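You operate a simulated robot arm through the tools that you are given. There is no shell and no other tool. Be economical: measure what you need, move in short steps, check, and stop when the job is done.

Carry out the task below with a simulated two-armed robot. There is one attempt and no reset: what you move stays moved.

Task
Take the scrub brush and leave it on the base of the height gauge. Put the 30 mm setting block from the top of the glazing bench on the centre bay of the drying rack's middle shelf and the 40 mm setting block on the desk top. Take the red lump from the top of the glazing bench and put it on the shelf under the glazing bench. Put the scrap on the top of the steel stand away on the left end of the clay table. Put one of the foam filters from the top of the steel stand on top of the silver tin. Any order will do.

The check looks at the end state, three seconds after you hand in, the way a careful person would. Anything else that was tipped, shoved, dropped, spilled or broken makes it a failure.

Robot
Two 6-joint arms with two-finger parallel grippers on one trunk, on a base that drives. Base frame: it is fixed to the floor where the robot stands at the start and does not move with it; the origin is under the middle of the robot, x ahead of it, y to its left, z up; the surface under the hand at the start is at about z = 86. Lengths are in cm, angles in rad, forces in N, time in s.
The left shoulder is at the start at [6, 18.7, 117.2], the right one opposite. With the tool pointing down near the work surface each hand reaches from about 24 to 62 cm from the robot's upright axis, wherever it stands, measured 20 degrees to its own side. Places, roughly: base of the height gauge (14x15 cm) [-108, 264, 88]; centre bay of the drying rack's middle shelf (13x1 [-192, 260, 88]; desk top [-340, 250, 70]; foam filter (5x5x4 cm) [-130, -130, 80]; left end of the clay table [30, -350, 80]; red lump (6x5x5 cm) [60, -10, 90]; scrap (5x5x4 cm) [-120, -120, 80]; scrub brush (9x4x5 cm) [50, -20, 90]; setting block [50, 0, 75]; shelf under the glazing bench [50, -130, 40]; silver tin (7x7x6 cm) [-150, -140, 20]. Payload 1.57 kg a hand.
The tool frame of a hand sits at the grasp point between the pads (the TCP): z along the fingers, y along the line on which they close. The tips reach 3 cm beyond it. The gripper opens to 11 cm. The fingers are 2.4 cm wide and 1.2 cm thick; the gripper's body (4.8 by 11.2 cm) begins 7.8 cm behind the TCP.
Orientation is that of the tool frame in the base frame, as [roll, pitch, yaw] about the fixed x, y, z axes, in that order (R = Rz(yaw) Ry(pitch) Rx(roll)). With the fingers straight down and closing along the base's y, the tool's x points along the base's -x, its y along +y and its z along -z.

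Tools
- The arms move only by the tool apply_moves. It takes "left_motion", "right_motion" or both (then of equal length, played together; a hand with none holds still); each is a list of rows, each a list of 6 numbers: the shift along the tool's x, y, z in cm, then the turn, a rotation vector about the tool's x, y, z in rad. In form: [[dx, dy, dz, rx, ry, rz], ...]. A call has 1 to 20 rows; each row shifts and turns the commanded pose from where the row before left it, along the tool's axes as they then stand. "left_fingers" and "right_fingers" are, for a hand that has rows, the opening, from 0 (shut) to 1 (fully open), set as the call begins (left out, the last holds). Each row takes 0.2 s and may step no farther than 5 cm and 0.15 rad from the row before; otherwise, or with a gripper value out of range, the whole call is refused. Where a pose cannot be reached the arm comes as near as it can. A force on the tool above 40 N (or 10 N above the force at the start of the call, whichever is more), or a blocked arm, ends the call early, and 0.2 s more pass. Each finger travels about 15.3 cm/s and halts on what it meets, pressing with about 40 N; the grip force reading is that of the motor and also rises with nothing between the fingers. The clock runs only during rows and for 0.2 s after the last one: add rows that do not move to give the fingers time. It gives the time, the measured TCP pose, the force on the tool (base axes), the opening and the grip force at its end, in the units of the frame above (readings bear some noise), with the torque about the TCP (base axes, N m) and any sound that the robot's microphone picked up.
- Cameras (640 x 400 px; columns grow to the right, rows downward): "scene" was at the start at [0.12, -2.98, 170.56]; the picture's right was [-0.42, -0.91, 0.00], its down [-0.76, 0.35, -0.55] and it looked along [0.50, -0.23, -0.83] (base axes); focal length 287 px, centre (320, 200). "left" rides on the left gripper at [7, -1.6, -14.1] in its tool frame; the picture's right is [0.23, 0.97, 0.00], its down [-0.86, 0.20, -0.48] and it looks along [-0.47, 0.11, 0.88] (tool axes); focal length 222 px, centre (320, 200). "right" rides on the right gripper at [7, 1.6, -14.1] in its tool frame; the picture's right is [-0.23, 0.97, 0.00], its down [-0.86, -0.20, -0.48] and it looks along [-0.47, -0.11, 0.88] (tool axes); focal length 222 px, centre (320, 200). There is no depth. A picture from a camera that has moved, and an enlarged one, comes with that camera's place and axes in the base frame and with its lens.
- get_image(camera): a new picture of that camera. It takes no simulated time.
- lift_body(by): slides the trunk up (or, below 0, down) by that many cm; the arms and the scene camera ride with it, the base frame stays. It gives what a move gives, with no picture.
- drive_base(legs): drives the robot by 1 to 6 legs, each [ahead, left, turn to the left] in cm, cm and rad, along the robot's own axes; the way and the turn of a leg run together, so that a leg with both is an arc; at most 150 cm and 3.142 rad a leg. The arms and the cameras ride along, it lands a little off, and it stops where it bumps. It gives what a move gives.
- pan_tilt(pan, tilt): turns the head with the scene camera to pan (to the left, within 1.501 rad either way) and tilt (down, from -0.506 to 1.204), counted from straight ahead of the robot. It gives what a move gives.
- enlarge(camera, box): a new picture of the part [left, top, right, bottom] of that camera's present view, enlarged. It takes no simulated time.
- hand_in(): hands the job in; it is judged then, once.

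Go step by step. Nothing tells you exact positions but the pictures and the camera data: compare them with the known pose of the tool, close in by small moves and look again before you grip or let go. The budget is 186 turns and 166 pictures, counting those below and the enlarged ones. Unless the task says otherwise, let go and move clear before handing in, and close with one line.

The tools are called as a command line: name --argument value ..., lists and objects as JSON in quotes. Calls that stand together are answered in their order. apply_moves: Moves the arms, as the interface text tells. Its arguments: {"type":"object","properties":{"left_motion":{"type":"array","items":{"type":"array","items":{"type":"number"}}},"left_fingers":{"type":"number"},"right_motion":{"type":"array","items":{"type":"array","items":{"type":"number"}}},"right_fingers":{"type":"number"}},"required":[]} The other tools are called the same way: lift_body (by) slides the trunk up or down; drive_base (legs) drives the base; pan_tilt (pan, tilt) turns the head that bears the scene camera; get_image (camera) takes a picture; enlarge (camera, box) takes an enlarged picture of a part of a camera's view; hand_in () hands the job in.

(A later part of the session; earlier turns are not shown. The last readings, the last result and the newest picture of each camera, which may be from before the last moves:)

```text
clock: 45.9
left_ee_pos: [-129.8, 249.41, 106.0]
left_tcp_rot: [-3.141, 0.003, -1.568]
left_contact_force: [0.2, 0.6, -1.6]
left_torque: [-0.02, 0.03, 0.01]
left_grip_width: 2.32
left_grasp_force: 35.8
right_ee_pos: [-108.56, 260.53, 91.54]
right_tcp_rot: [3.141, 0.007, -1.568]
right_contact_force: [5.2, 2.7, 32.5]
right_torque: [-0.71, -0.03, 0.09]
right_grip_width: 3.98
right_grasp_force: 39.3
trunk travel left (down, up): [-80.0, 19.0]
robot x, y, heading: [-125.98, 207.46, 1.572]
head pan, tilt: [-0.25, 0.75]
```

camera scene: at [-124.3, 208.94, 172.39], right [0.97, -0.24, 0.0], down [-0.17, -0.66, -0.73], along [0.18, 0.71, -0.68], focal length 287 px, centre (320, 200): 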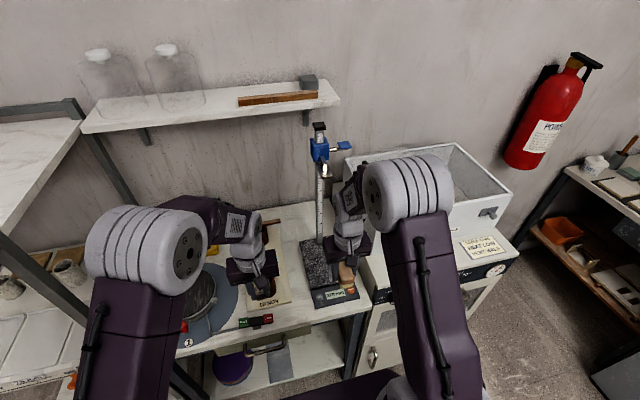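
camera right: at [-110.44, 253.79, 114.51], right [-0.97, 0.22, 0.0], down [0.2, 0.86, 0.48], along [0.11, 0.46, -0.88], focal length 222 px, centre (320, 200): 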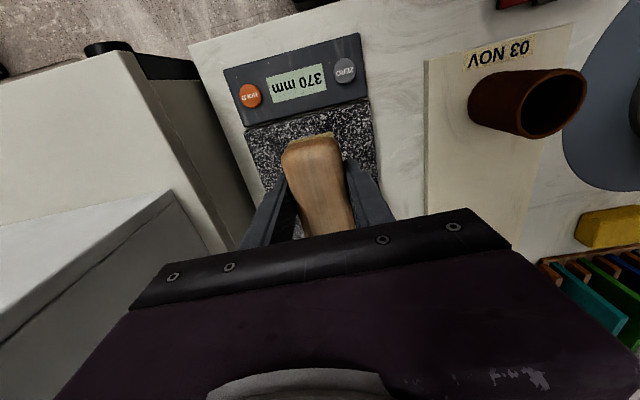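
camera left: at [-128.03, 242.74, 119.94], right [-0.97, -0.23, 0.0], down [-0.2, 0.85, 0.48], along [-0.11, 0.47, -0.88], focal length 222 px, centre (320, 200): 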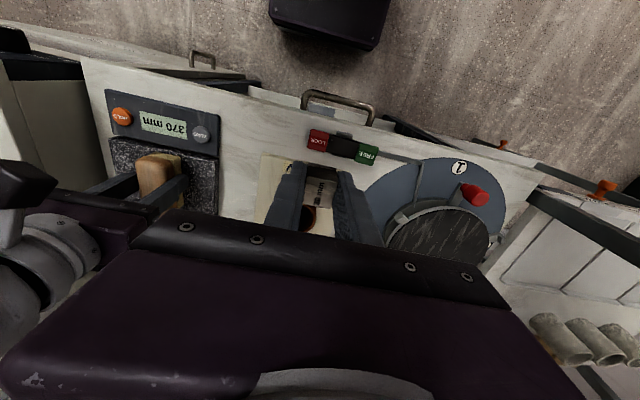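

Contact is made (32 N), so the brush rests on the plate. I'll ease off slightly, open partway, and withdraw up then back.

apply_moves --right_motion '[[0, 0, -0.25, 0, 0, 0], [0, 0, 0, 0, 0, 0]]'

apply_moves --right_motion '[[0, 0, 0, 0, 0, 0], [0, 0, 0, 0, 0, 0], [0, 0, -4, 0, 0, 0], [0, 0, -4, 0, 0, 0], [4, 0, -1, 0, 0, 0], [4, 0, -1, 0, 0, 0], [4, 0, -1, 0, 0, 0]]' --right_fingers 0.6

get_image --camera "scene"

get_image --camera "right"

```text
clock: 46.5
left_ee_pos: [-129.8, 249.56, 105.9]
left_tcp_rot: [3.141, 0.002, -1.568]
left_contact_force: [0.7, 0.3, -1.2]
left_torque: [0.0, 0.02, 0.0]
left_grip_width: 2.35
left_grasp_force: 35.7
right_ee_pos: [-108.64, 260.59, 91.6]
right_tcp_rot: [-3.14, 0.003, -1.568]
right_contact_force: [1.1, 6.2, 20.6]
right_torque: [1.03, -0.02, -0.05]
right_grip_width: 3.95
right_grasp_force: 40.2
trunk travel left (down, up): [-80.0, 19.0]
robot x, y, heading: [-125.82, 207.51, 1.579]
head pan, tilt: [-0.25, 0.75]
```

```text
clock: 48.1
left_ee_pos: [-129.65, 249.52, 105.91]
left_tcp_rot: [3.141, 0.002, -1.567]
left_contact_force: [0.2, 0.2, -1.6]
left_torque: [0.01, 0.0, 0.0]
left_grip_width: 2.34
left_grasp_force: 36.0
right_ee_pos: [-108.44, 248.19, 102.34]
right_tcp_rot: [3.141, 0.002, -1.567]
right_contact_force: [0.2, -0.2, -0.4]
right_torque: [0.02, 0.02, -0.02]
right_grip_width: 6.59
right_grasp_force: 0.0
trunk travel left (down, up): [-80.0, 19.0]
robot x, y, heading: [-126.18, 207.35, 1.572]
head pan, tilt: [-0.25, 0.75]
```

```text
129 pictures are left
camera scene: at [-124.3, 209.15, 172.38], right [0.97, -0.24, 0.0], down [-0.17, -0.66, -0.73], along [0.18, 0.71, -0.68], focal length 287 px, centre (320, 200)
```

scene: 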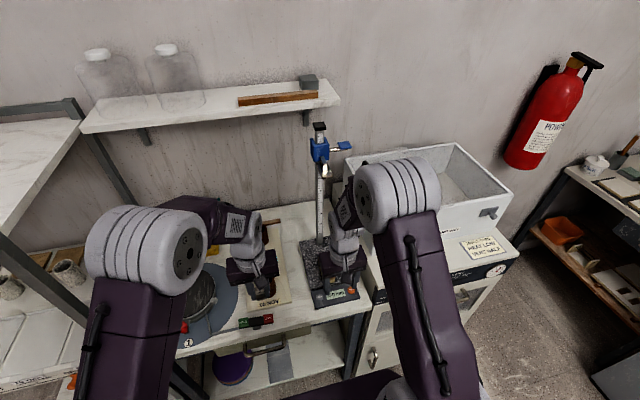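

```text
128 pictures are left
camera right: at [-110.16, 241.36, 116.46], right [-0.97, 0.22, 0.0], down [0.2, 0.86, 0.48], along [0.11, 0.47, -0.88], focal length 222 px, centre (320, 200)
```

right: 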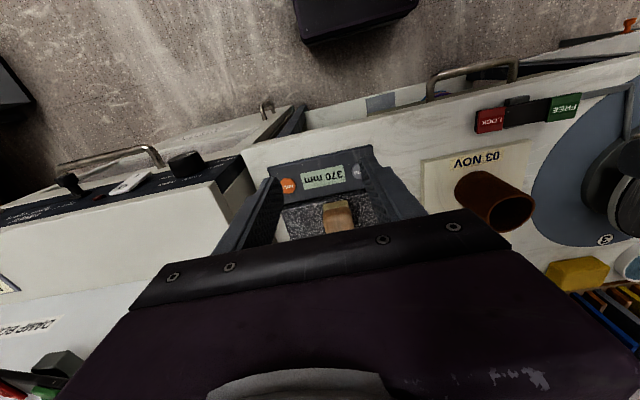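

The brush is on the gauge base. I'll back off and move in front of the drying rack.

drive_base --legs '[[-35, 0, 0], [0, 50, 0]]'

pan_tilt --pan 0.2 --tilt 0.6

get_image --camera "scene"

```text
clock: 52.9
left_ee_pos: [-179.18, 214.99, 105.77]
left_tcp_rot: [3.141, 0.003, -1.584]
left_contact_force: [0.6, 0.1, -1.2]
left_torque: [0.01, 0.0, -0.01]
left_grip_width: 2.33
left_grasp_force: 35.3
right_ee_pos: [-158.04, 213.5, 102.2]
right_tcp_rot: [-3.141, 0.0, -1.58]
right_contact_force: [0.1, -0.3, 0.3]
right_torque: [0.02, 0.0, 0.0]
right_grip_width: 6.59
right_grasp_force: 0.1
trunk travel left (down, up): [-80.0, 19.0]
robot x, y, heading: [-176.21, 172.48, 1.562]
head pan, tilt: [-0.25, 0.75]
```

```text
clock: 53.8
left_ee_pos: [-179.23, 215.03, 105.73]
left_tcp_rot: [3.141, 0.002, -1.583]
left_contact_force: [-0.1, -0.6, -1.1]
left_torque: [-0.01, 0.0, -0.02]
left_grip_width: 2.32
left_grasp_force: 35.6
right_ee_pos: [-158.09, 213.41, 102.2]
right_tcp_rot: [-3.141, 0.0, -1.581]
right_contact_force: [0.8, 0.2, 0.3]
right_torque: [0.0, 0.01, 0.0]
right_grip_width: 6.58
right_grasp_force: 0.0
trunk travel left (down, up): [-80.0, 19.0]
robot x, y, heading: [-176.44, 172.23, 1.56]
head pan, tilt: [0.201, 0.6]
```

```text
127 pictures are left
camera scene: at [-178.28, 175.21, 173.67], right [0.98, 0.19, 0.0], down [0.11, -0.56, -0.82], along [-0.15, 0.81, -0.57], focal length 287 px, centre (320, 200)
```

scene: 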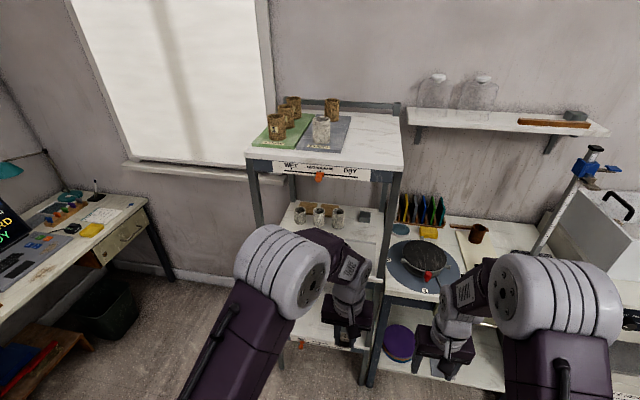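

The left arm hides the rack's middle shelf. I'll shift left and lower the trunk to see into it.

drive_base --legs '[[0, 22, 0]]'

lift_body --by -18

pan_tilt --pan -0.1 --tilt 0.6

get_image --camera "scene"

```text
clock: 55.5
left_ee_pos: [-201.16, 215.08, 105.78]
left_tcp_rot: [-3.142, 0.0, -1.581]
left_contact_force: [-0.5, -0.3, -1.7]
left_torque: [-0.04, -0.02, 0.01]
left_grip_width: 2.29
left_grasp_force: 35.4
right_ee_pos: [-180.04, 213.84, 102.22]
right_tcp_rot: [3.14, 0.0, -1.579]
right_contact_force: [-0.2, 0.2, -1.5]
right_torque: [0.0, 0.0, 0.01]
right_grip_width: 6.57
right_grasp_force: 0.1
trunk travel left (down, up): [-80.0, 19.0]
robot x, y, heading: [-197.81, 172.8, 1.564]
head pan, tilt: [0.201, 0.6]
```

```text
clock: 57.5
left_ee_pos: [-201.35, 215.18, 87.7]
left_tcp_rot: [3.141, 0.003, -1.579]
left_contact_force: [0.3, 0.5, -0.4]
left_torque: [0.01, 0.03, 0.01]
left_grip_width: 2.34
left_grasp_force: 35.5
right_ee_pos: [-180.11, 213.61, 84.27]
right_tcp_rot: [3.142, 0.001, -1.58]
right_contact_force: [0.2, -0.5, 0.2]
right_torque: [0.02, 0.03, 0.03]
right_grip_width: 6.62
right_grasp_force: 0.0
trunk travel left (down, up): [-62.0, 37.0]
robot x, y, heading: [-197.94, 172.8, 1.566]
head pan, tilt: [0.201, 0.6]
```

```text
clock: 58.3
left_ee_pos: [-201.39, 215.19, 87.75]
left_tcp_rot: [-3.141, 0.001, -1.58]
left_contact_force: [-0.2, -0.2, -2.4]
left_torque: [-0.03, 0.0, 0.0]
left_grip_width: 2.33
left_grasp_force: 35.5
right_ee_pos: [-180.06, 213.54, 84.14]
right_tcp_rot: [-3.141, 0.0, -1.579]
right_contact_force: [-0.2, -0.4, -0.3]
right_torque: [0.01, -0.01, -0.02]
right_grip_width: 6.59
right_grasp_force: 0.1
trunk travel left (down, up): [-62.0, 37.0]
robot x, y, heading: [-198.52, 172.77, 1.565]
head pan, tilt: [-0.099, 0.6]
```

```text
126 pictures are left
camera scene: at [-197.59, 175.53, 155.67], right [0.99, -0.11, 0.0], down [-0.06, -0.56, -0.82], along [0.09, 0.82, -0.57], focal length 287 px, centre (320, 200)
```

scene: 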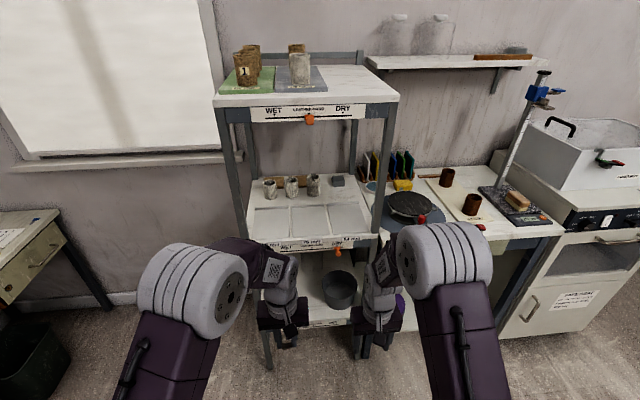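

enlarge --camera "scene" --box '[210, 90, 410, 260]'

```text
2.35 times, centred on (310, 175) of scene
camera zoom: at [-197.59, 175.53, 155.67], right [0.99, -0.11, 0.0], down [-0.06, -0.56, -0.82], along [0.09, 0.82, -0.57], focal length 676 px, centre (344, 259)
```

zoom: 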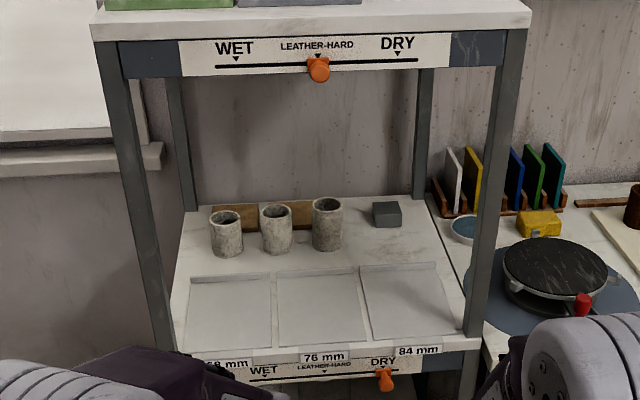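

The centre bay (76 mm plate) spans about x -198..-186, y 251..268 at z 88, and the upper lip sits at z 130. I'll raise both hands, pitch the left hand slightly forward, and drive up to it.

apply_moves --left_motion '[[0, 0, -4, 0, 0, 0], [0, 0, -4, 0, 0, 0], [0, 0, -2, 0, -0.15, 0], [0, 0, 0, 0, -0.15, 0], [0, 0, 0, 0, 0, 0]]' --right_motion '[[2, 0, -4, 0, 0, 0], [2, 0, -4, 0, 0, 0], [2, 0, -4, 0, 0, 0], [2, 0, -4, 0, 0, 0], [0, 0, -4, 0, 0, 0]]'

drive_base --legs '[[0, -21, 0], [22, 0, 0]]'

pan_tilt --pan 0.1 --tilt 0.6

get_image --camera "scene"

get_image --camera "left"

```text
clock: 59.5
left_ee_pos: [-201.36, 215.08, 97.76]
left_tcp_rot: [-3.141, 0.301, -1.58]
left_contact_force: [0.2, -0.8, -1.4]
left_torque: [0.02, 0.01, 0.01]
left_grip_width: 2.31
left_grasp_force: 35.4
right_ee_pos: [-180.4, 205.56, 103.85]
right_tcp_rot: [3.141, -0.001, -1.577]
right_contact_force: [-0.6, 1.0, -0.4]
right_torque: [-0.05, -0.02, 0.0]
right_grip_width: 6.63
right_grasp_force: 0.0
trunk travel left (down, up): [-62.0, 37.0]
robot x, y, heading: [-198.24, 172.83, 1.566]
head pan, tilt: [-0.099, 0.6]
```

```text
clock: 62.4
left_ee_pos: [-180.44, 236.84, 97.76]
left_tcp_rot: [3.141, 0.302, -1.58]
left_contact_force: [-0.1, -0.3, -2.0]
left_torque: [-0.02, 0.03, -0.01]
left_grip_width: 2.31
left_grasp_force: 35.0
right_ee_pos: [-159.54, 227.26, 103.8]
right_tcp_rot: [-3.141, 0.0, -1.577]
right_contact_force: [0.3, -0.4, 0.6]
right_torque: [-0.01, 0.01, 0.04]
right_grip_width: 6.6
right_grasp_force: 0.1
trunk travel left (down, up): [-62.0, 37.0]
robot x, y, heading: [-177.07, 194.51, 1.565]
head pan, tilt: [-0.099, 0.6]
```

```text
clock: 63.1
left_ee_pos: [-180.45, 236.98, 97.77]
left_tcp_rot: [-3.141, 0.3, -1.579]
left_contact_force: [0.1, 0.7, -2.4]
left_torque: [-0.04, -0.01, 0.0]
left_grip_width: 2.34
left_grasp_force: 35.4
right_ee_pos: [-159.53, 227.4, 103.8]
right_tcp_rot: [-3.141, -0.001, -1.578]
right_contact_force: [-0.2, 0.3, 0.1]
right_torque: [-0.01, 0.01, -0.03]
right_grip_width: 6.6
right_grasp_force: 0.1
trunk travel left (down, up): [-62.0, 37.0]
robot x, y, heading: [-177.26, 194.18, 1.565]
head pan, tilt: [0.099, 0.6]
```

```text
124 pictures are left
camera scene: at [-178.5, 197.38, 155.67], right [1.0, 0.09, 0.0], down [0.05, -0.56, -0.82], along [-0.08, 0.82, -0.57], focal length 287 px, centre (320, 200)
```

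scene: 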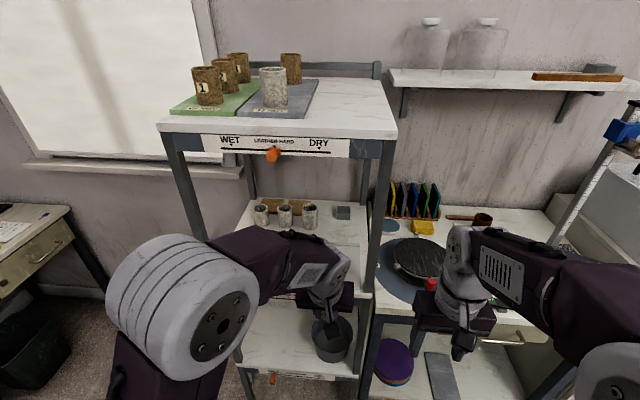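

```text
123 pictures are left
camera left: at [-178.93, 226.01, 109.27], right [-0.98, -0.21, -0.07], down [-0.19, 0.68, 0.71], along [-0.1, 0.71, -0.7], focal length 222 px, centre (320, 200)
```

left: 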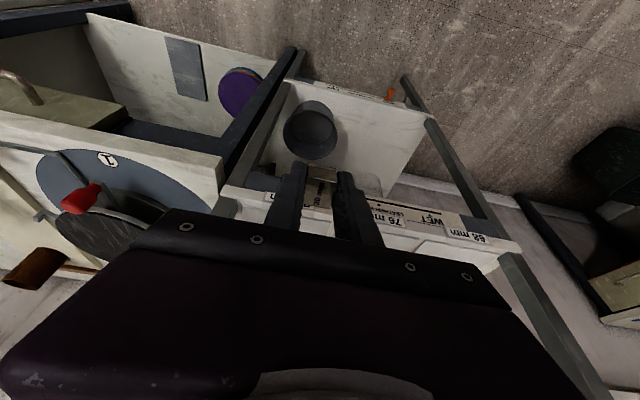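

Geometry looks good: the forearm is low and level. I'll shift the hand left to the centre bay and advance the base a little.

apply_moves --left_motion '[[0, 4, 0, 0, 0, 0], [0, 4, 0, 0, 0, 0], [0, 3.6, 0, 0, 0, 0]]'

drive_base --legs '[[8, 0, 0]]'

get_image --camera "scene"

get_image --camera "left"

```text
clock: 63.9
left_ee_pos: [-192.0, 237.17, 97.86]
left_tcp_rot: [-3.14, 0.301, -1.579]
left_contact_force: [-0.7, 0.2, -1.4]
left_torque: [-0.03, 0.0, 0.02]
left_grip_width: 2.33
left_grasp_force: 35.6
right_ee_pos: [-159.61, 227.27, 103.85]
right_tcp_rot: [-3.141, 0.0, -1.577]
right_contact_force: [0.0, -0.3, 0.5]
right_torque: [-0.02, 0.01, 0.0]
right_grip_width: 6.6
right_grasp_force: 0.0
trunk travel left (down, up): [-62.0, 37.0]
robot x, y, heading: [-177.27, 194.96, 1.57]
head pan, tilt: [0.099, 0.6]
```

```text
clock: 65.0
left_ee_pos: [-191.86, 245.1, 97.93]
left_tcp_rot: [3.141, 0.302, -1.58]
left_contact_force: [0.0, -0.1, -2.2]
left_torque: [-0.07, -0.06, 0.02]
left_grip_width: 2.34
left_grasp_force: 35.6
right_ee_pos: [-159.48, 235.33, 103.9]
right_tcp_rot: [3.141, 0.0, -1.578]
right_contact_force: [0.1, -0.3, -0.6]
right_torque: [0.01, 0.01, -0.02]
right_grip_width: 6.6
right_grasp_force: 0.0
trunk travel left (down, up): [-62.0, 37.0]
robot x, y, heading: [-177.54, 202.65, 1.562]
head pan, tilt: [0.099, 0.6]
```

```text
122 pictures are left
camera scene: at [-178.45, 205.35, 155.67], right [1.0, 0.09, 0.0], down [0.05, -0.56, -0.82], along [-0.08, 0.82, -0.57], focal length 287 px, centre (320, 200)
```

scene: 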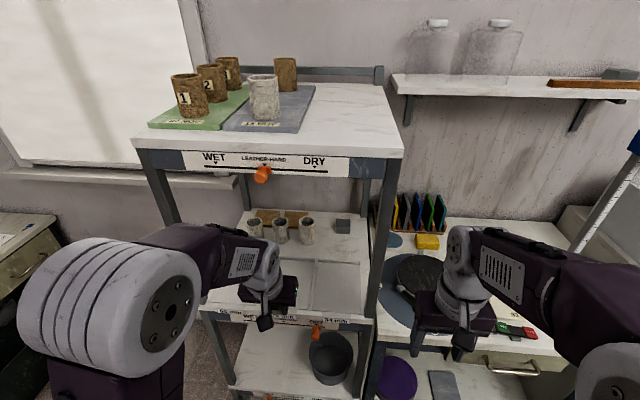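

```text
121 pictures are left
camera left: at [-190.33, 234.25, 109.38], right [-0.98, -0.21, -0.07], down [-0.19, 0.68, 0.71], along [-0.1, 0.71, -0.7], focal length 222 px, centre (320, 200)
```

left: 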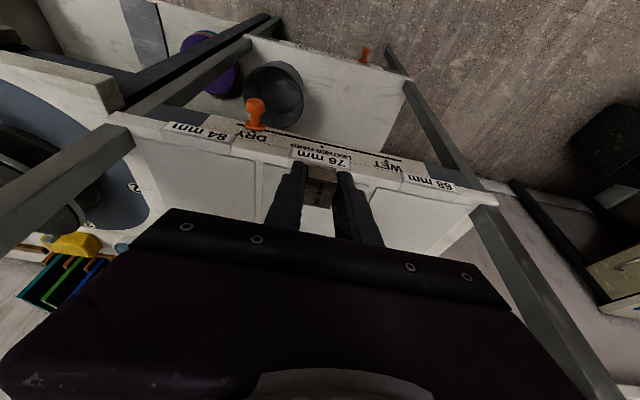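

The hand is aligned with the 76 mm bay. I'll move in and down.

apply_moves --left_motion '[[-3.8, 0, 1.18, 0, 0, 0], [-3.8, 0, 1.18, 0, 0, 0], [-3.0, 0, 2, 0, 0, 0], [0.3, 0, 3, 0, 0, 0]]'

get_image --camera "scene"

get_image --camera "left"

```text
clock: 66.0
left_ee_pos: [-191.67, 257.01, 93.86]
left_tcp_rot: [3.141, 0.303, -1.579]
left_contact_force: [-0.3, 0.3, -0.7]
left_torque: [-0.04, 0.02, -0.01]
left_grip_width: 2.32
left_grasp_force: 35.2
right_ee_pos: [-159.39, 235.3, 103.94]
right_tcp_rot: [3.141, -0.002, -1.579]
right_contact_force: [1.1, 0.3, 0.4]
right_torque: [0.02, -0.02, 0.01]
right_grip_width: 6.59
right_grasp_force: 0.0
trunk travel left (down, up): [-62.0, 37.0]
robot x, y, heading: [-177.35, 202.39, 1.562]
head pan, tilt: [0.099, 0.6]
```

```text
120 pictures are left
camera scene: at [-178.46, 205.34, 155.67], right [1.0, 0.09, 0.0], down [0.05, -0.56, -0.82], along [-0.08, 0.82, -0.57], focal length 287 px, centre (320, 200)
```

scene: 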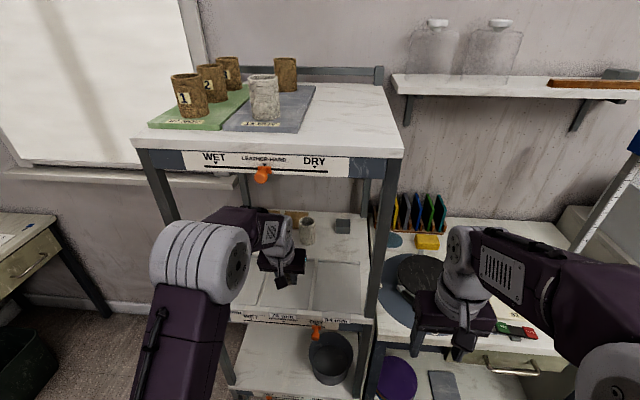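

```text
119 pictures are left
camera left: at [-190.24, 246.1, 105.49], right [-0.98, -0.21, -0.07], down [-0.19, 0.68, 0.71], along [-0.1, 0.71, -0.7], focal length 222 px, centre (320, 200)
```

left: 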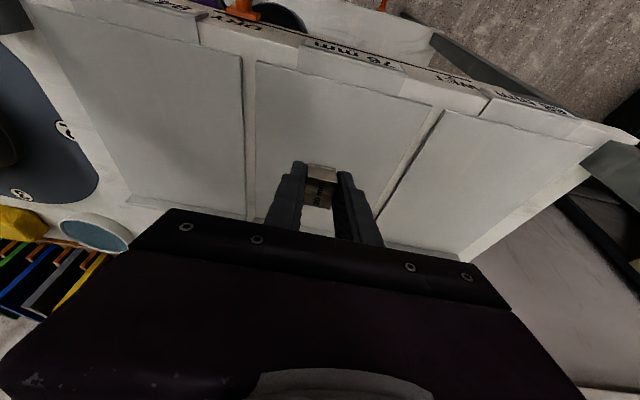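

There is plenty of clearance. I'll reduce the tilt by half and lower until it touches.

apply_moves --left_motion '[[0, 0, 0, 0, 0.15, 0], [0.15, 0, 1, 0, 0, 0], [0.04, 0, 0.3, 0, 0, 0], [0.04, 0, 0.25, 0, 0, 0]]'

```text
clock: 67.0
left_ee_pos: [-191.79, 256.97, 92.33]
left_tcp_rot: [-3.14, 0.15, -1.581]
left_contact_force: [-0.1, -0.2, -1.0]
left_torque: [-0.02, 0.01, -0.01]
left_grip_width: 2.31
left_grasp_force: 35.7
right_ee_pos: [-159.4, 235.29, 103.99]
right_tcp_rot: [-3.141, 0.0, -1.578]
right_contact_force: [-0.4, 0.6, 0.6]
right_torque: [-0.01, -0.01, 0.0]
right_grip_width: 6.6
right_grasp_force: 0.1
trunk travel left (down, up): [-62.0, 37.0]
robot x, y, heading: [-177.17, 202.86, 1.559]
head pan, tilt: [0.099, 0.6]
```

apply_moves --left_motion '[[0.03, 0, 0.2, 0, 0, 0], [0.03, 0, 0.2, 0, 0, 0]]'

get_image --camera "left"

```text
clock: 67.6
left_ee_pos: [-191.87, 257.12, 92.0]
left_tcp_rot: [3.14, 0.153, -1.579]
left_contact_force: [-0.1, 1.0, 4.4]
left_torque: [0.0, -0.02, -0.01]
left_grip_width: 2.35
left_grasp_force: 35.2
right_ee_pos: [-159.33, 235.25, 103.92]
right_tcp_rot: [3.141, -0.001, -1.578]
right_contact_force: [0.2, 0.2, 0.1]
right_torque: [0.0, 0.0, -0.04]
right_grip_width: 6.6
right_grasp_force: 0.1
trunk travel left (down, up): [-62.0, 37.0]
robot x, y, heading: [-177.41, 202.69, 1.561]
head pan, tilt: [0.099, 0.6]
```

```text
118 pictures are left
camera left: at [-190.28, 247.97, 105.0], right [-0.98, -0.22, -0.03], down [-0.19, 0.77, 0.6], along [-0.1, 0.6, -0.8], focal length 222 px, centre (320, 200)
```

left: 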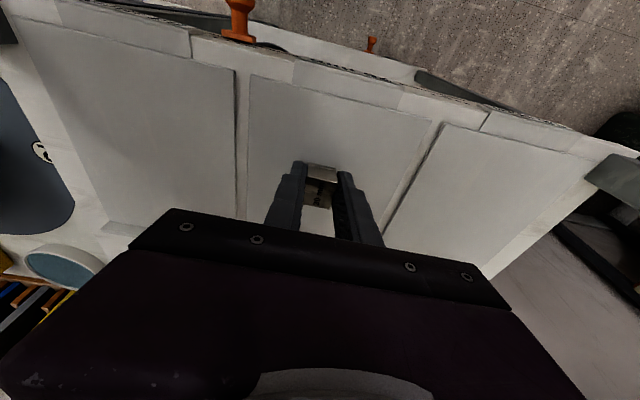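

Contact is felt. I'll open the fingers partway, wait, and lift clear before backing out.

apply_moves --left_motion '[[0, 0, 0, 0, 0, 0], [0, 0, 0, 0, 0, 0], [0, 0, 0, 0, 0, 0], [0, 0, -3, 0, 0, 0], [0, 0, -2, 0, 0, 0]]' --left_fingers 0.5

get_image --camera "left"

```text
clock: 68.8
left_ee_pos: [-191.64, 256.22, 96.91]
left_tcp_rot: [-3.14, 0.153, -1.581]
left_contact_force: [0.5, 0.2, 0.4]
left_torque: [0.02, 0.0, -0.01]
left_grip_width: 5.5
left_grasp_force: 0.0
right_ee_pos: [-159.36, 235.33, 103.85]
right_tcp_rot: [-3.142, 0.001, -1.58]
right_contact_force: [0.9, -0.3, 0.0]
right_torque: [0.0, -0.02, 0.03]
right_grip_width: 6.58
right_grasp_force: 0.0
trunk travel left (down, up): [-62.0, 37.0]
robot x, y, heading: [-177.42, 202.32, 1.563]
head pan, tilt: [0.099, 0.6]
```

```text
117 pictures are left
camera left: at [-190.1, 247.17, 109.83], right [-0.98, -0.22, -0.03], down [-0.19, 0.77, 0.6], along [-0.1, 0.59, -0.8], focal length 222 px, centre (320, 200)
```

left: 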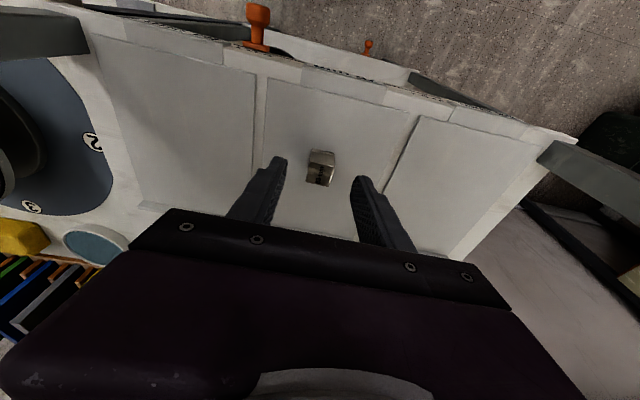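

The 30 mm block stands upright in the centre bay. I'll withdraw, back off, and glance at the desk on the way.

apply_moves --left_motion '[[4, 0, -0.6, 0, 0, 0], [4, 0, -0.6, 0, 0, 0], [4, 0, -0.6, 0, 0, 0], [3, 0, -0.5, 0, 0.15, 0]]'

drive_base --legs '[[-40, 0, 0]]'

lift_body --by 18

pan_tilt --pan 1.0 --tilt 0.45

get_image --camera "scene"

```text
clock: 69.8
left_ee_pos: [-191.53, 241.15, 96.94]
left_tcp_rot: [-3.141, 0.0, -1.579]
left_contact_force: [0.3, -0.1, 0.6]
left_torque: [-0.01, -0.01, -0.03]
left_grip_width: 5.5
left_grasp_force: 0.1
right_ee_pos: [-159.5, 235.37, 103.93]
right_tcp_rot: [3.141, -0.002, -1.58]
right_contact_force: [0.2, 0.3, 0.0]
right_torque: [-0.03, -0.03, -0.01]
right_grip_width: 6.61
right_grasp_force: 0.1
trunk travel left (down, up): [-62.0, 37.0]
robot x, y, heading: [-177.16, 202.2, 1.559]
head pan, tilt: [0.099, 0.6]
```

```text
clock: 72.3
left_ee_pos: [-191.61, 200.34, 96.98]
left_tcp_rot: [3.141, 0.001, -1.588]
left_contact_force: [0.6, 0.4, -0.6]
left_torque: [0.02, -0.01, -0.02]
left_grip_width: 5.51
left_grasp_force: 0.1
right_ee_pos: [-159.48, 194.03, 103.86]
right_tcp_rot: [-3.141, 0.001, -1.59]
right_contact_force: [-0.8, 0.4, 0.0]
right_torque: [0.01, -0.01, -0.01]
right_grip_width: 6.59
right_grasp_force: 0.1
trunk travel left (down, up): [-62.0, 37.0]
robot x, y, heading: [-177.53, 161.65, 1.554]
head pan, tilt: [0.099, 0.6]
```

```text
clock: 74.3
left_ee_pos: [-191.62, 200.4, 114.88]
left_tcp_rot: [-3.141, 0.003, -1.592]
left_contact_force: [-0.2, 0.0, -0.1]
left_torque: [0.0, 0.01, 0.04]
left_grip_width: 5.51
left_grasp_force: 0.0
right_ee_pos: [-159.58, 194.13, 121.83]
right_tcp_rot: [-3.141, 0.0, -1.59]
right_contact_force: [0.3, 1.2, 0.5]
right_torque: [-0.03, 0.01, -0.01]
right_grip_width: 6.62
right_grasp_force: 0.0
trunk travel left (down, up): [-80.0, 19.0]
robot x, y, heading: [-177.69, 161.49, 1.551]
head pan, tilt: [0.099, 0.6]
```

```text
clock: 75.5
left_ee_pos: [-191.73, 200.43, 114.97]
left_tcp_rot: [-3.141, 0.001, -1.591]
left_contact_force: [-0.7, 0.0, 0.0]
left_torque: [-0.01, 0.01, -0.02]
left_grip_width: 5.5
left_grasp_force: 0.1
right_ee_pos: [-159.6, 194.16, 121.86]
right_tcp_rot: [3.141, -0.001, -1.591]
right_contact_force: [0.0, 0.6, -0.5]
right_torque: [0.01, 0.01, -0.01]
right_grip_width: 6.61
right_grasp_force: 0.0
trunk travel left (down, up): [-80.0, 19.0]
robot x, y, heading: [-177.62, 161.75, 1.549]
head pan, tilt: [1.0, 0.45]
```

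```text
116 pictures are left
camera scene: at [-185.89, 160.65, 175.03], right [0.56, 0.83, 0.0], down [0.36, -0.24, -0.9], along [-0.75, 0.5, -0.44], focal length 287 px, centre (320, 200)
```

scene: 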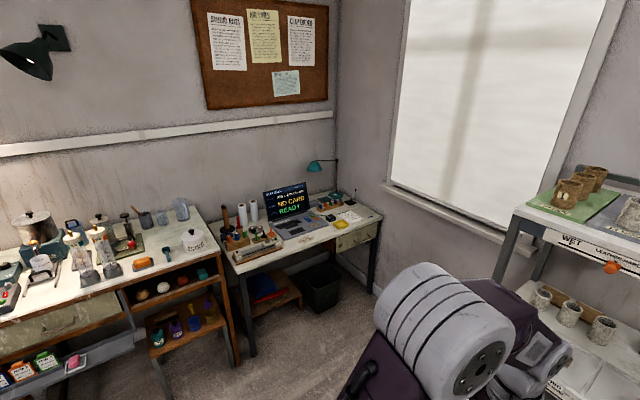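

The desk is free to approach from the +x side. Now I'll drive back to the bench's door-side end, facing it.

drive_base --legs '[[0, 0, 0.02], [0, -117, 0], [-32, 0, 0], [0, 0, -3.14]]'

pan_tilt --pan 0.5 --tilt 0.6

get_image --camera "scene"

```text
clock: 90.8
left_ee_pos: [-42.89, 91.35, 114.86]
left_tcp_rot: [3.141, 0.002, 1.626]
left_contact_force: [0.5, -0.6, 0.1]
left_torque: [-0.04, 0.01, -0.02]
left_grip_width: 5.49
left_grasp_force: 0.1
right_ee_pos: [-75.35, 95.15, 121.93]
right_tcp_rot: [-3.14, 0.0, 1.628]
right_contact_force: [-0.8, -0.3, 0.4]
right_torque: [-0.02, -0.01, 0.0]
right_grip_width: 6.61
right_grasp_force: 0.0
trunk travel left (down, up): [-80.0, 19.0]
robot x, y, heading: [-59.88, 129.22, -1.514]
head pan, tilt: [1.0, 0.45]
```

```text
clock: 91.7
left_ee_pos: [-43.01, 91.35, 114.93]
left_tcp_rot: [-3.141, 0.0, 1.626]
left_contact_force: [-0.5, 0.0, 0.1]
left_torque: [-0.04, 0.0, -0.02]
left_grip_width: 5.51
left_grasp_force: 0.0
right_ee_pos: [-75.35, 95.24, 121.86]
right_tcp_rot: [3.141, -0.001, 1.626]
right_contact_force: [-0.6, 0.4, 0.5]
right_torque: [0.0, 0.0, 0.02]
right_grip_width: 6.62
right_grasp_force: 0.0
trunk travel left (down, up): [-80.0, 19.0]
robot x, y, heading: [-59.6, 128.86, -1.513]
head pan, tilt: [0.499, 0.6]
```

```text
115 pictures are left
camera scene: at [-55.64, 127.49, 173.67], right [-0.85, -0.53, 0.0], down [-0.3, 0.48, -0.83], along [0.44, -0.7, -0.56], focal length 287 px, centre (320, 200)
```

scene: 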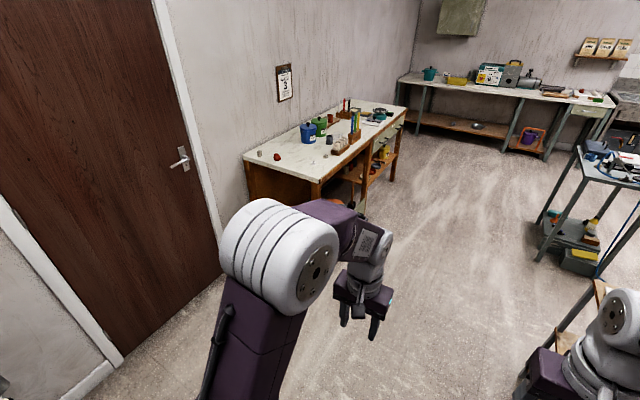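

The way is clear. I'll drive to the bench end.

drive_base --legs '[[0, 0, -0.057], [22, 0, 0], [0, 102, 0], [48, 0, 0]]'

pan_tilt --pan 0.1 --tilt 0.9

get_image --camera "scene"

```text
clock: 101.1
left_ee_pos: [59.6, 23.74, 114.83]
left_tcp_rot: [-3.14, 0.002, 1.601]
left_contact_force: [-0.9, 0.4, -0.2]
left_torque: [0.0, 0.0, -0.01]
left_grip_width: 5.5
left_grasp_force: 0.1
right_ee_pos: [27.41, 28.48, 121.9]
right_tcp_rot: [3.142, 0.0, 1.602]
right_contact_force: [0.4, 0.6, 0.1]
right_torque: [0.03, 0.04, 0.01]
right_grip_width: 6.61
right_grasp_force: 0.0
trunk travel left (down, up): [-80.0, 19.0]
robot x, y, heading: [44.12, 61.45, -1.534]
head pan, tilt: [0.499, 0.6]
```

```text
clock: 102.0
left_ee_pos: [59.69, 23.68, 114.86]
left_tcp_rot: [3.141, 0.002, 1.603]
left_contact_force: [0.7, -0.4, -0.1]
left_torque: [-0.01, 0.01, -0.04]
left_grip_width: 5.49
left_grasp_force: 0.1
right_ee_pos: [27.34, 28.25, 121.93]
right_tcp_rot: [-3.141, 0.001, 1.601]
right_contact_force: [0.1, -0.4, -1.1]
right_torque: [-0.01, 0.02, 0.01]
right_grip_width: 6.56
right_grasp_force: 0.0
trunk travel left (down, up): [-80.0, 19.0]
robot x, y, heading: [43.58, 61.65, -1.539]
head pan, tilt: [0.099, 0.901]
```

```text
114 pictures are left
camera scene: at [44.37, 60.18, 171.2], right [-0.99, -0.13, 0.0], down [-0.1, 0.78, -0.62], along [0.08, -0.62, -0.78], focal length 287 px, centre (320, 200)
```

scene: 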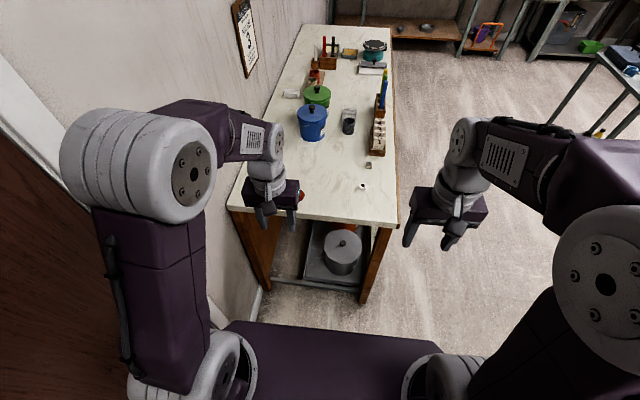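

The red lump and 40 mm block are under the left hand's area. I'll close in, then look with the left camera.

drive_base --legs '[[0, 0, -0.032], [18, 3, 0]]'

apply_moves --left_motion '[[-3, 4, 2, 0, 0, 0], [-3, 4, 2, 0, 0, 0], [-2, 4, 2, 0, 0, 0], [0, 3, 2, 0, 0, 0]]' --left_fingers 1

get_image --camera "left"

get_image --camera "scene"

```text
clock: 103.9
left_ee_pos: [61.55, 6.02, 115.13]
left_tcp_rot: [3.14, 0.002, 1.572]
left_contact_force: [0.2, 0.3, -0.7]
left_torque: [-0.04, 0.0, 0.03]
left_grip_width: 5.5
left_grasp_force: 0.1
right_ee_pos: [29.28, 11.53, 121.94]
right_tcp_rot: [3.14, 0.001, 1.571]
right_contact_force: [0.3, 0.5, 0.4]
right_torque: [-0.04, 0.02, -0.02]
right_grip_width: 6.59
right_grasp_force: 0.1
trunk travel left (down, up): [-80.0, 19.0]
robot x, y, heading: [46.93, 44.47, -1.57]
head pan, tilt: [0.099, 0.901]
```

```text
refused: row 1 steps farther than a row can; nothing moved
```

```text
113 pictures are left
camera left: at [59.83, 13.01, 129.21], right [0.97, 0.23, 0.0], down [0.2, -0.85, 0.48], along [0.11, -0.47, -0.88], focal length 222 px, centre (320, 200)
```

left: 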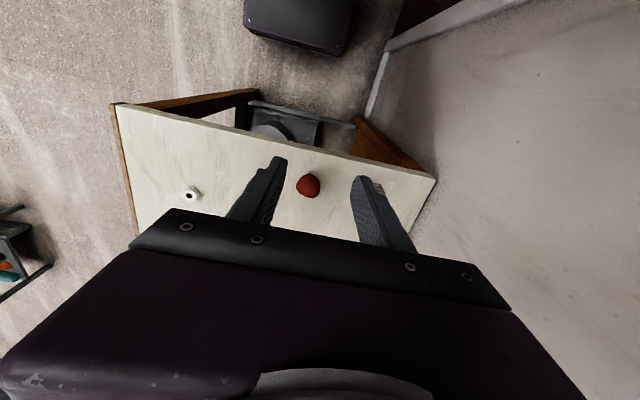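

```text
112 pictures are left
camera scene: at [47.28, 43.1, 171.2], right [-0.99, -0.1, 0.0], down [-0.08, 0.78, -0.62], along [0.06, -0.62, -0.78], focal length 287 px, centre (320, 200)
```

scene: 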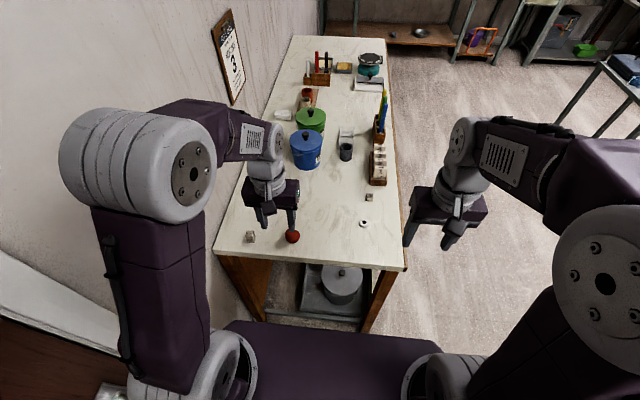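

Now the left hand goes over the 40 mm block at about (75.6, -5).

apply_moves --left_motion '[[-2.2, 2.8, 2.8, 0, 0, 0], [-2.2, 2.8, 2.8, 0, 0, 0], [-2.2, 2.8, 2.8, 0, 0, 0], [-2.2, 2.8, 2.8, 0, 0, 0], [-2.2, 2.8, 2.6, 0, 0, 0]]'

get_image --camera "left"

get_image --camera "scene"

```text
clock: 105.1
left_ee_pos: [75.51, -5.13, 100.91]
left_tcp_rot: [-3.138, -0.001, 1.573]
left_contact_force: [1.0, 0.7, 0.0]
left_torque: [0.02, 0.03, 0.01]
left_grip_width: 5.49
left_grasp_force: 0.0
right_ee_pos: [29.49, 11.18, 121.91]
right_tcp_rot: [-3.139, -0.002, 1.571]
right_contact_force: [0.7, -0.6, 0.1]
right_torque: [0.03, 0.06, 0.02]
right_grip_width: 6.59
right_grasp_force: 0.0
trunk travel left (down, up): [-80.0, 19.0]
robot x, y, heading: [47.22, 43.97, -1.569]
head pan, tilt: [0.099, 0.901]
```

```text
111 pictures are left
camera left: at [73.82, 1.85, 115.07], right [0.97, 0.23, 0.0], down [0.2, -0.85, 0.48], along [0.11, -0.47, -0.88], focal length 222 px, centre (320, 200)
```

left: 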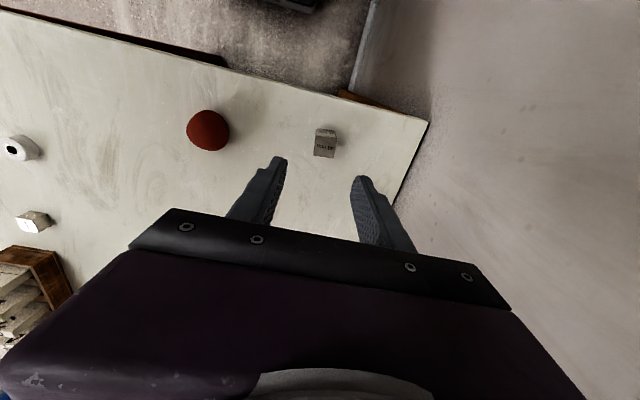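

```text
110 pictures are left
camera scene: at [47.52, 42.53, 171.2], right [-0.99, -0.1, 0.0], down [-0.08, 0.78, -0.62], along [0.06, -0.62, -0.78], focal length 287 px, centre (320, 200)
```

scene: 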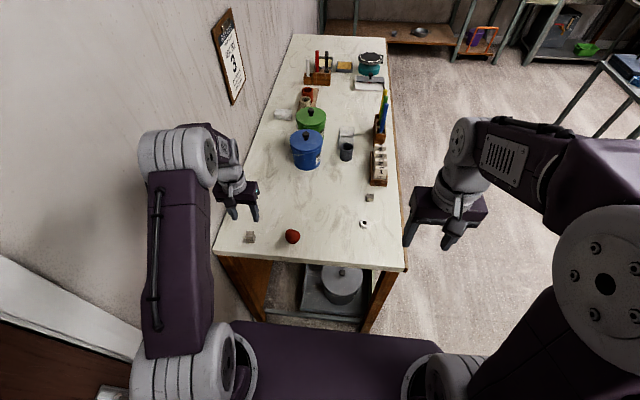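

enlarge --camera "left" --box '[296, 115, 356, 170]'

```text
7.27 times, centred on (326, 142) of left
camera zoom: at [73.82, 1.85, 115.07], right [0.97, 0.23, 0.0], down [0.2, -0.85, 0.48], along [0.11, -0.47, -0.88], focal length 1615 px, centre (276, 618)
```

zoom: 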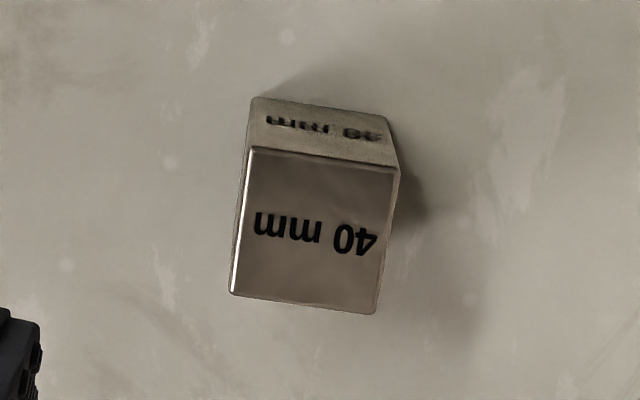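

The 40 mm block is at (75.95, -4.7), yaw 0.08. I'll descend onto it.

apply_moves --left_motion '[[0.4, 0.45, 4, 0, 0, -0.08], [0, 0, 4, 0, 0, 0], [0, 0, 3.3, 0, 0, 0]]'

get_image --camera "left"

```text
clock: 105.9
left_ee_pos: [75.7, -5.18, 89.64]
left_tcp_rot: [-3.141, 0.003, 1.653]
left_contact_force: [0.1, 0.2, -0.4]
left_torque: [0.02, -0.02, 0.01]
left_grip_width: 5.51
left_grasp_force: 0.1
right_ee_pos: [29.33, 11.2, 121.9]
right_tcp_rot: [-3.141, 0.002, 1.574]
right_contact_force: [0.5, -0.3, 0.0]
right_torque: [0.02, 0.0, 0.01]
right_grip_width: 6.6
right_grasp_force: 0.0
trunk travel left (down, up): [-80.0, 19.0]
robot x, y, heading: [47.1, 44.2, -1.568]
head pan, tilt: [0.099, 0.901]
```

```text
108 pictures are left
camera left: at [73.58, 1.71, 103.8], right [0.95, 0.31, 0.0], down [0.27, -0.83, 0.48], along [0.15, -0.46, -0.88], focal length 222 px, centre (320, 200)
```

left: 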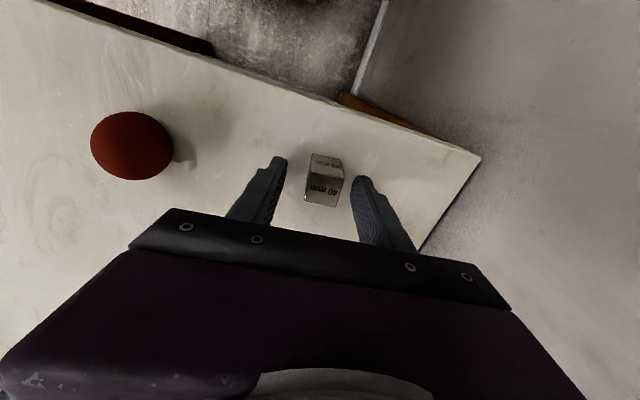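

apply_moves --left_motion '[[0.3, 0, 0, 0, 0, 0], [0, 0, 0, 0, 0, 0], [0, 0, 0, 0, 0, 0], [0, 0, 0, 0, 0, 0]]' --left_fingers 0

apply_moves --left_motion '[[0, 0, -4, 0, 0, 0], [0, 0, -4, 0, 0, 0], [0, 0, -4, 0, 0, 0], [4, 0, -3, 0, 0, 0], [4, 0, -3, 0, 0, 0], [4, 0, 0, 0, 0, 0]]'

apply_moves --right_motion '[[-1, 4.5, 1.5, 0, 0, 0], [-1, 4.5, 1.5, 0, 0, 0], [-1, 4.5, 1.5, 0, 0, 0], [-2, 4, 2, 0, 0, 0], [-3, 3.5, 2, 0, 0, 0], [-4, 2, 2, 0, 0, 0]]' --right_fingers 1

get_image --camera "right"

get_image --camera "scene"

```text
clock: 106.9
left_ee_pos: [75.83, -4.8, 89.67]
left_tcp_rot: [-3.14, 0.0, 1.652]
left_contact_force: [0.4, -0.7, 0.0]
left_torque: [-0.04, -0.02, 0.01]
left_grip_width: 2.37
left_grasp_force: 35.3
right_ee_pos: [29.37, 11.23, 121.77]
right_tcp_rot: [3.141, -0.001, 1.572]
right_contact_force: [-0.7, 0.2, -0.7]
right_torque: [0.0, 0.0, 0.02]
right_grip_width: 6.59
right_grasp_force: 0.0
trunk travel left (down, up): [-80.0, 19.0]
robot x, y, heading: [46.86, 44.17, -1.571]
head pan, tilt: [0.099, 0.901]
```

```text
clock: 108.3
left_ee_pos: [75.07, 7.29, 107.76]
left_tcp_rot: [3.141, 0.001, 1.652]
left_contact_force: [-0.2, -0.8, -2.3]
left_torque: [0.02, 0.0, -0.02]
left_grip_width: 2.36
left_grasp_force: 35.8
right_ee_pos: [29.35, 11.42, 121.9]
right_tcp_rot: [3.141, 0.001, 1.573]
right_contact_force: [0.4, -0.2, 0.6]
right_torque: [0.01, 0.02, 0.01]
right_grip_width: 6.6
right_grasp_force: 0.1
trunk travel left (down, up): [-80.0, 19.0]
robot x, y, heading: [47.11, 43.94, -1.568]
head pan, tilt: [0.099, 0.901]
```

```text
refused: row 5 steps farther than a row can; nothing moved
```

```text
107 pictures are left
camera right: at [30.89, 18.35, 136.01], right [0.97, -0.23, 0.0], down [-0.2, -0.86, 0.48], along [-0.11, -0.47, -0.88], focal length 222 px, centre (320, 200)
```

right: 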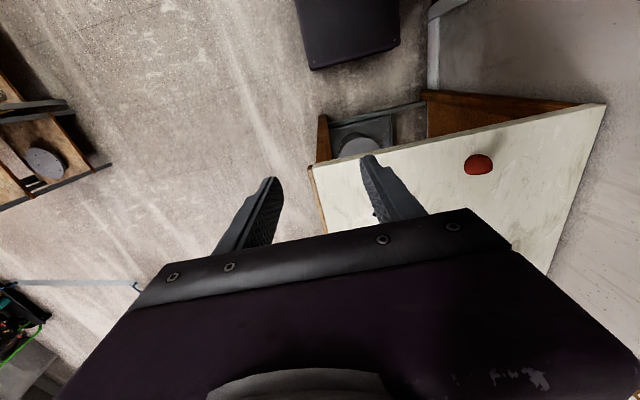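

```text
106 pictures are left
camera scene: at [47.39, 42.73, 171.19], right [-0.99, -0.1, 0.0], down [-0.08, 0.78, -0.62], along [0.06, -0.62, -0.78], focal length 287 px, centre (320, 200)
```

scene: 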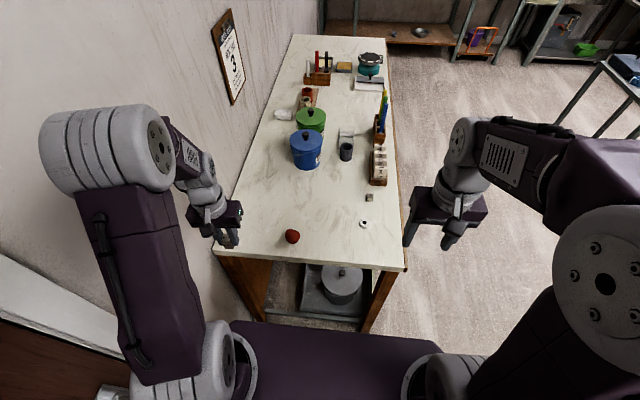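

apply_moves --right_motion '[[-1.95, 3.5, 2.2, 0, 0, 0], [-1.95, 3.5, 2.2, 0, 0, 0], [-1.95, 3.5, 2.2, 0, 0, 0], [-1.95, 3.5, 2.2, 0, 0, 0], [-1.95, 3.5, 2.2, 0, 0, 0], [-1.95, 3.5, 2.2, 0, 0, 0], [-1.95, 3.5, 2.2, 0, 0, 0], [-1.95, 3.5, 2.2, 0, 0, 0], [-1.95, 3.5, 2.2, 0, 0, 0]]' --right_fingers 1

get_image --camera "right"

get_image --camera "scene"

```text
clock: 110.3
left_ee_pos: [75.16, 7.14, 107.61]
left_tcp_rot: [-3.139, 0.001, 1.653]
left_contact_force: [-1.3, 0.1, -2.1]
left_torque: [-0.01, 0.01, 0.01]
left_grip_width: 2.38
left_grasp_force: 36.2
right_ee_pos: [60.34, -5.34, 101.99]
right_tcp_rot: [-3.139, -0.004, 1.574]
right_contact_force: [-0.1, -0.5, 0.1]
right_torque: [0.03, 0.04, 0.01]
right_grip_width: 11.01
right_grasp_force: 0.0
right hand out of reach, approached as far as the arm can: row 9
trunk travel left (down, up): [-80.0, 19.0]
robot x, y, heading: [46.52, 44.48, -1.572]
head pan, tilt: [0.099, 0.901]
```

```text
105 pictures are left
camera right: at [61.82, 1.72, 116.13], right [0.97, -0.23, 0.0], down [-0.2, -0.86, 0.48], along [-0.11, -0.46, -0.88], focal length 222 px, centre (320, 200)
```

right: 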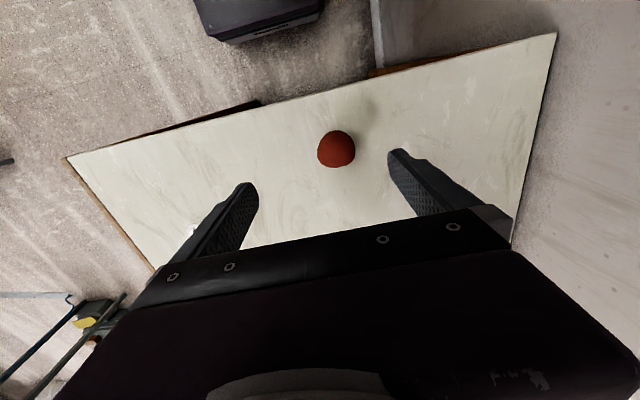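

```text
104 pictures are left
camera scene: at [47.49, 42.49, 171.2], right [-0.99, -0.1, 0.0], down [-0.08, 0.78, -0.62], along [0.06, -0.62, -0.78], focal length 287 px, centre (320, 200)
```

scene: 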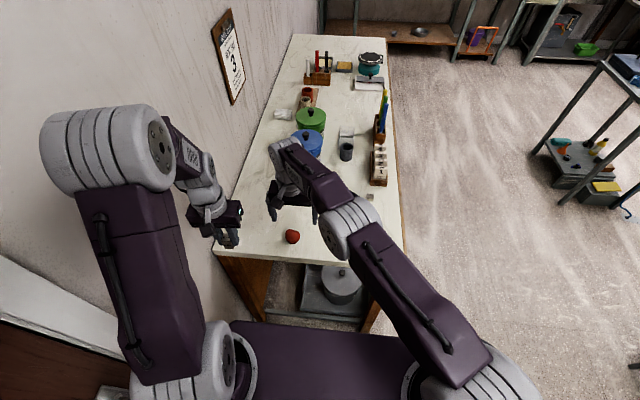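

The right arm is at its reach limit, so I'll drive a few cm closer and recompute.

drive_base --legs '[[6, 1, 0]]'

get_image --camera "right"

```text
clock: 111.2
left_ee_pos: [76.04, 1.52, 107.88]
left_tcp_rot: [3.141, 0.003, 1.651]
left_contact_force: [-0.5, 0.6, -2.2]
left_torque: [-0.05, -0.03, 0.01]
left_grip_width: 2.38
left_grasp_force: 35.7
right_ee_pos: [61.15, -10.87, 102.34]
right_tcp_rot: [-3.14, 0.003, 1.572]
right_contact_force: [-0.3, 0.1, 0.1]
right_torque: [-0.03, -0.05, 0.02]
right_grip_width: 11.01
right_grasp_force: 0.0
trunk travel left (down, up): [-80.0, 19.0]
robot x, y, heading: [47.86, 38.22, -1.572]
head pan, tilt: [0.099, 0.901]
```

```text
103 pictures are left
camera right: at [62.62, -3.82, 116.44], right [0.97, -0.23, 0.0], down [-0.2, -0.85, 0.48], along [-0.11, -0.47, -0.88], focal length 222 px, centre (320, 200)
```

right: 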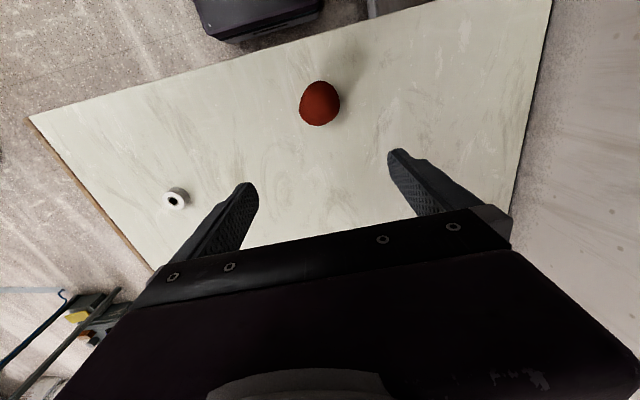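

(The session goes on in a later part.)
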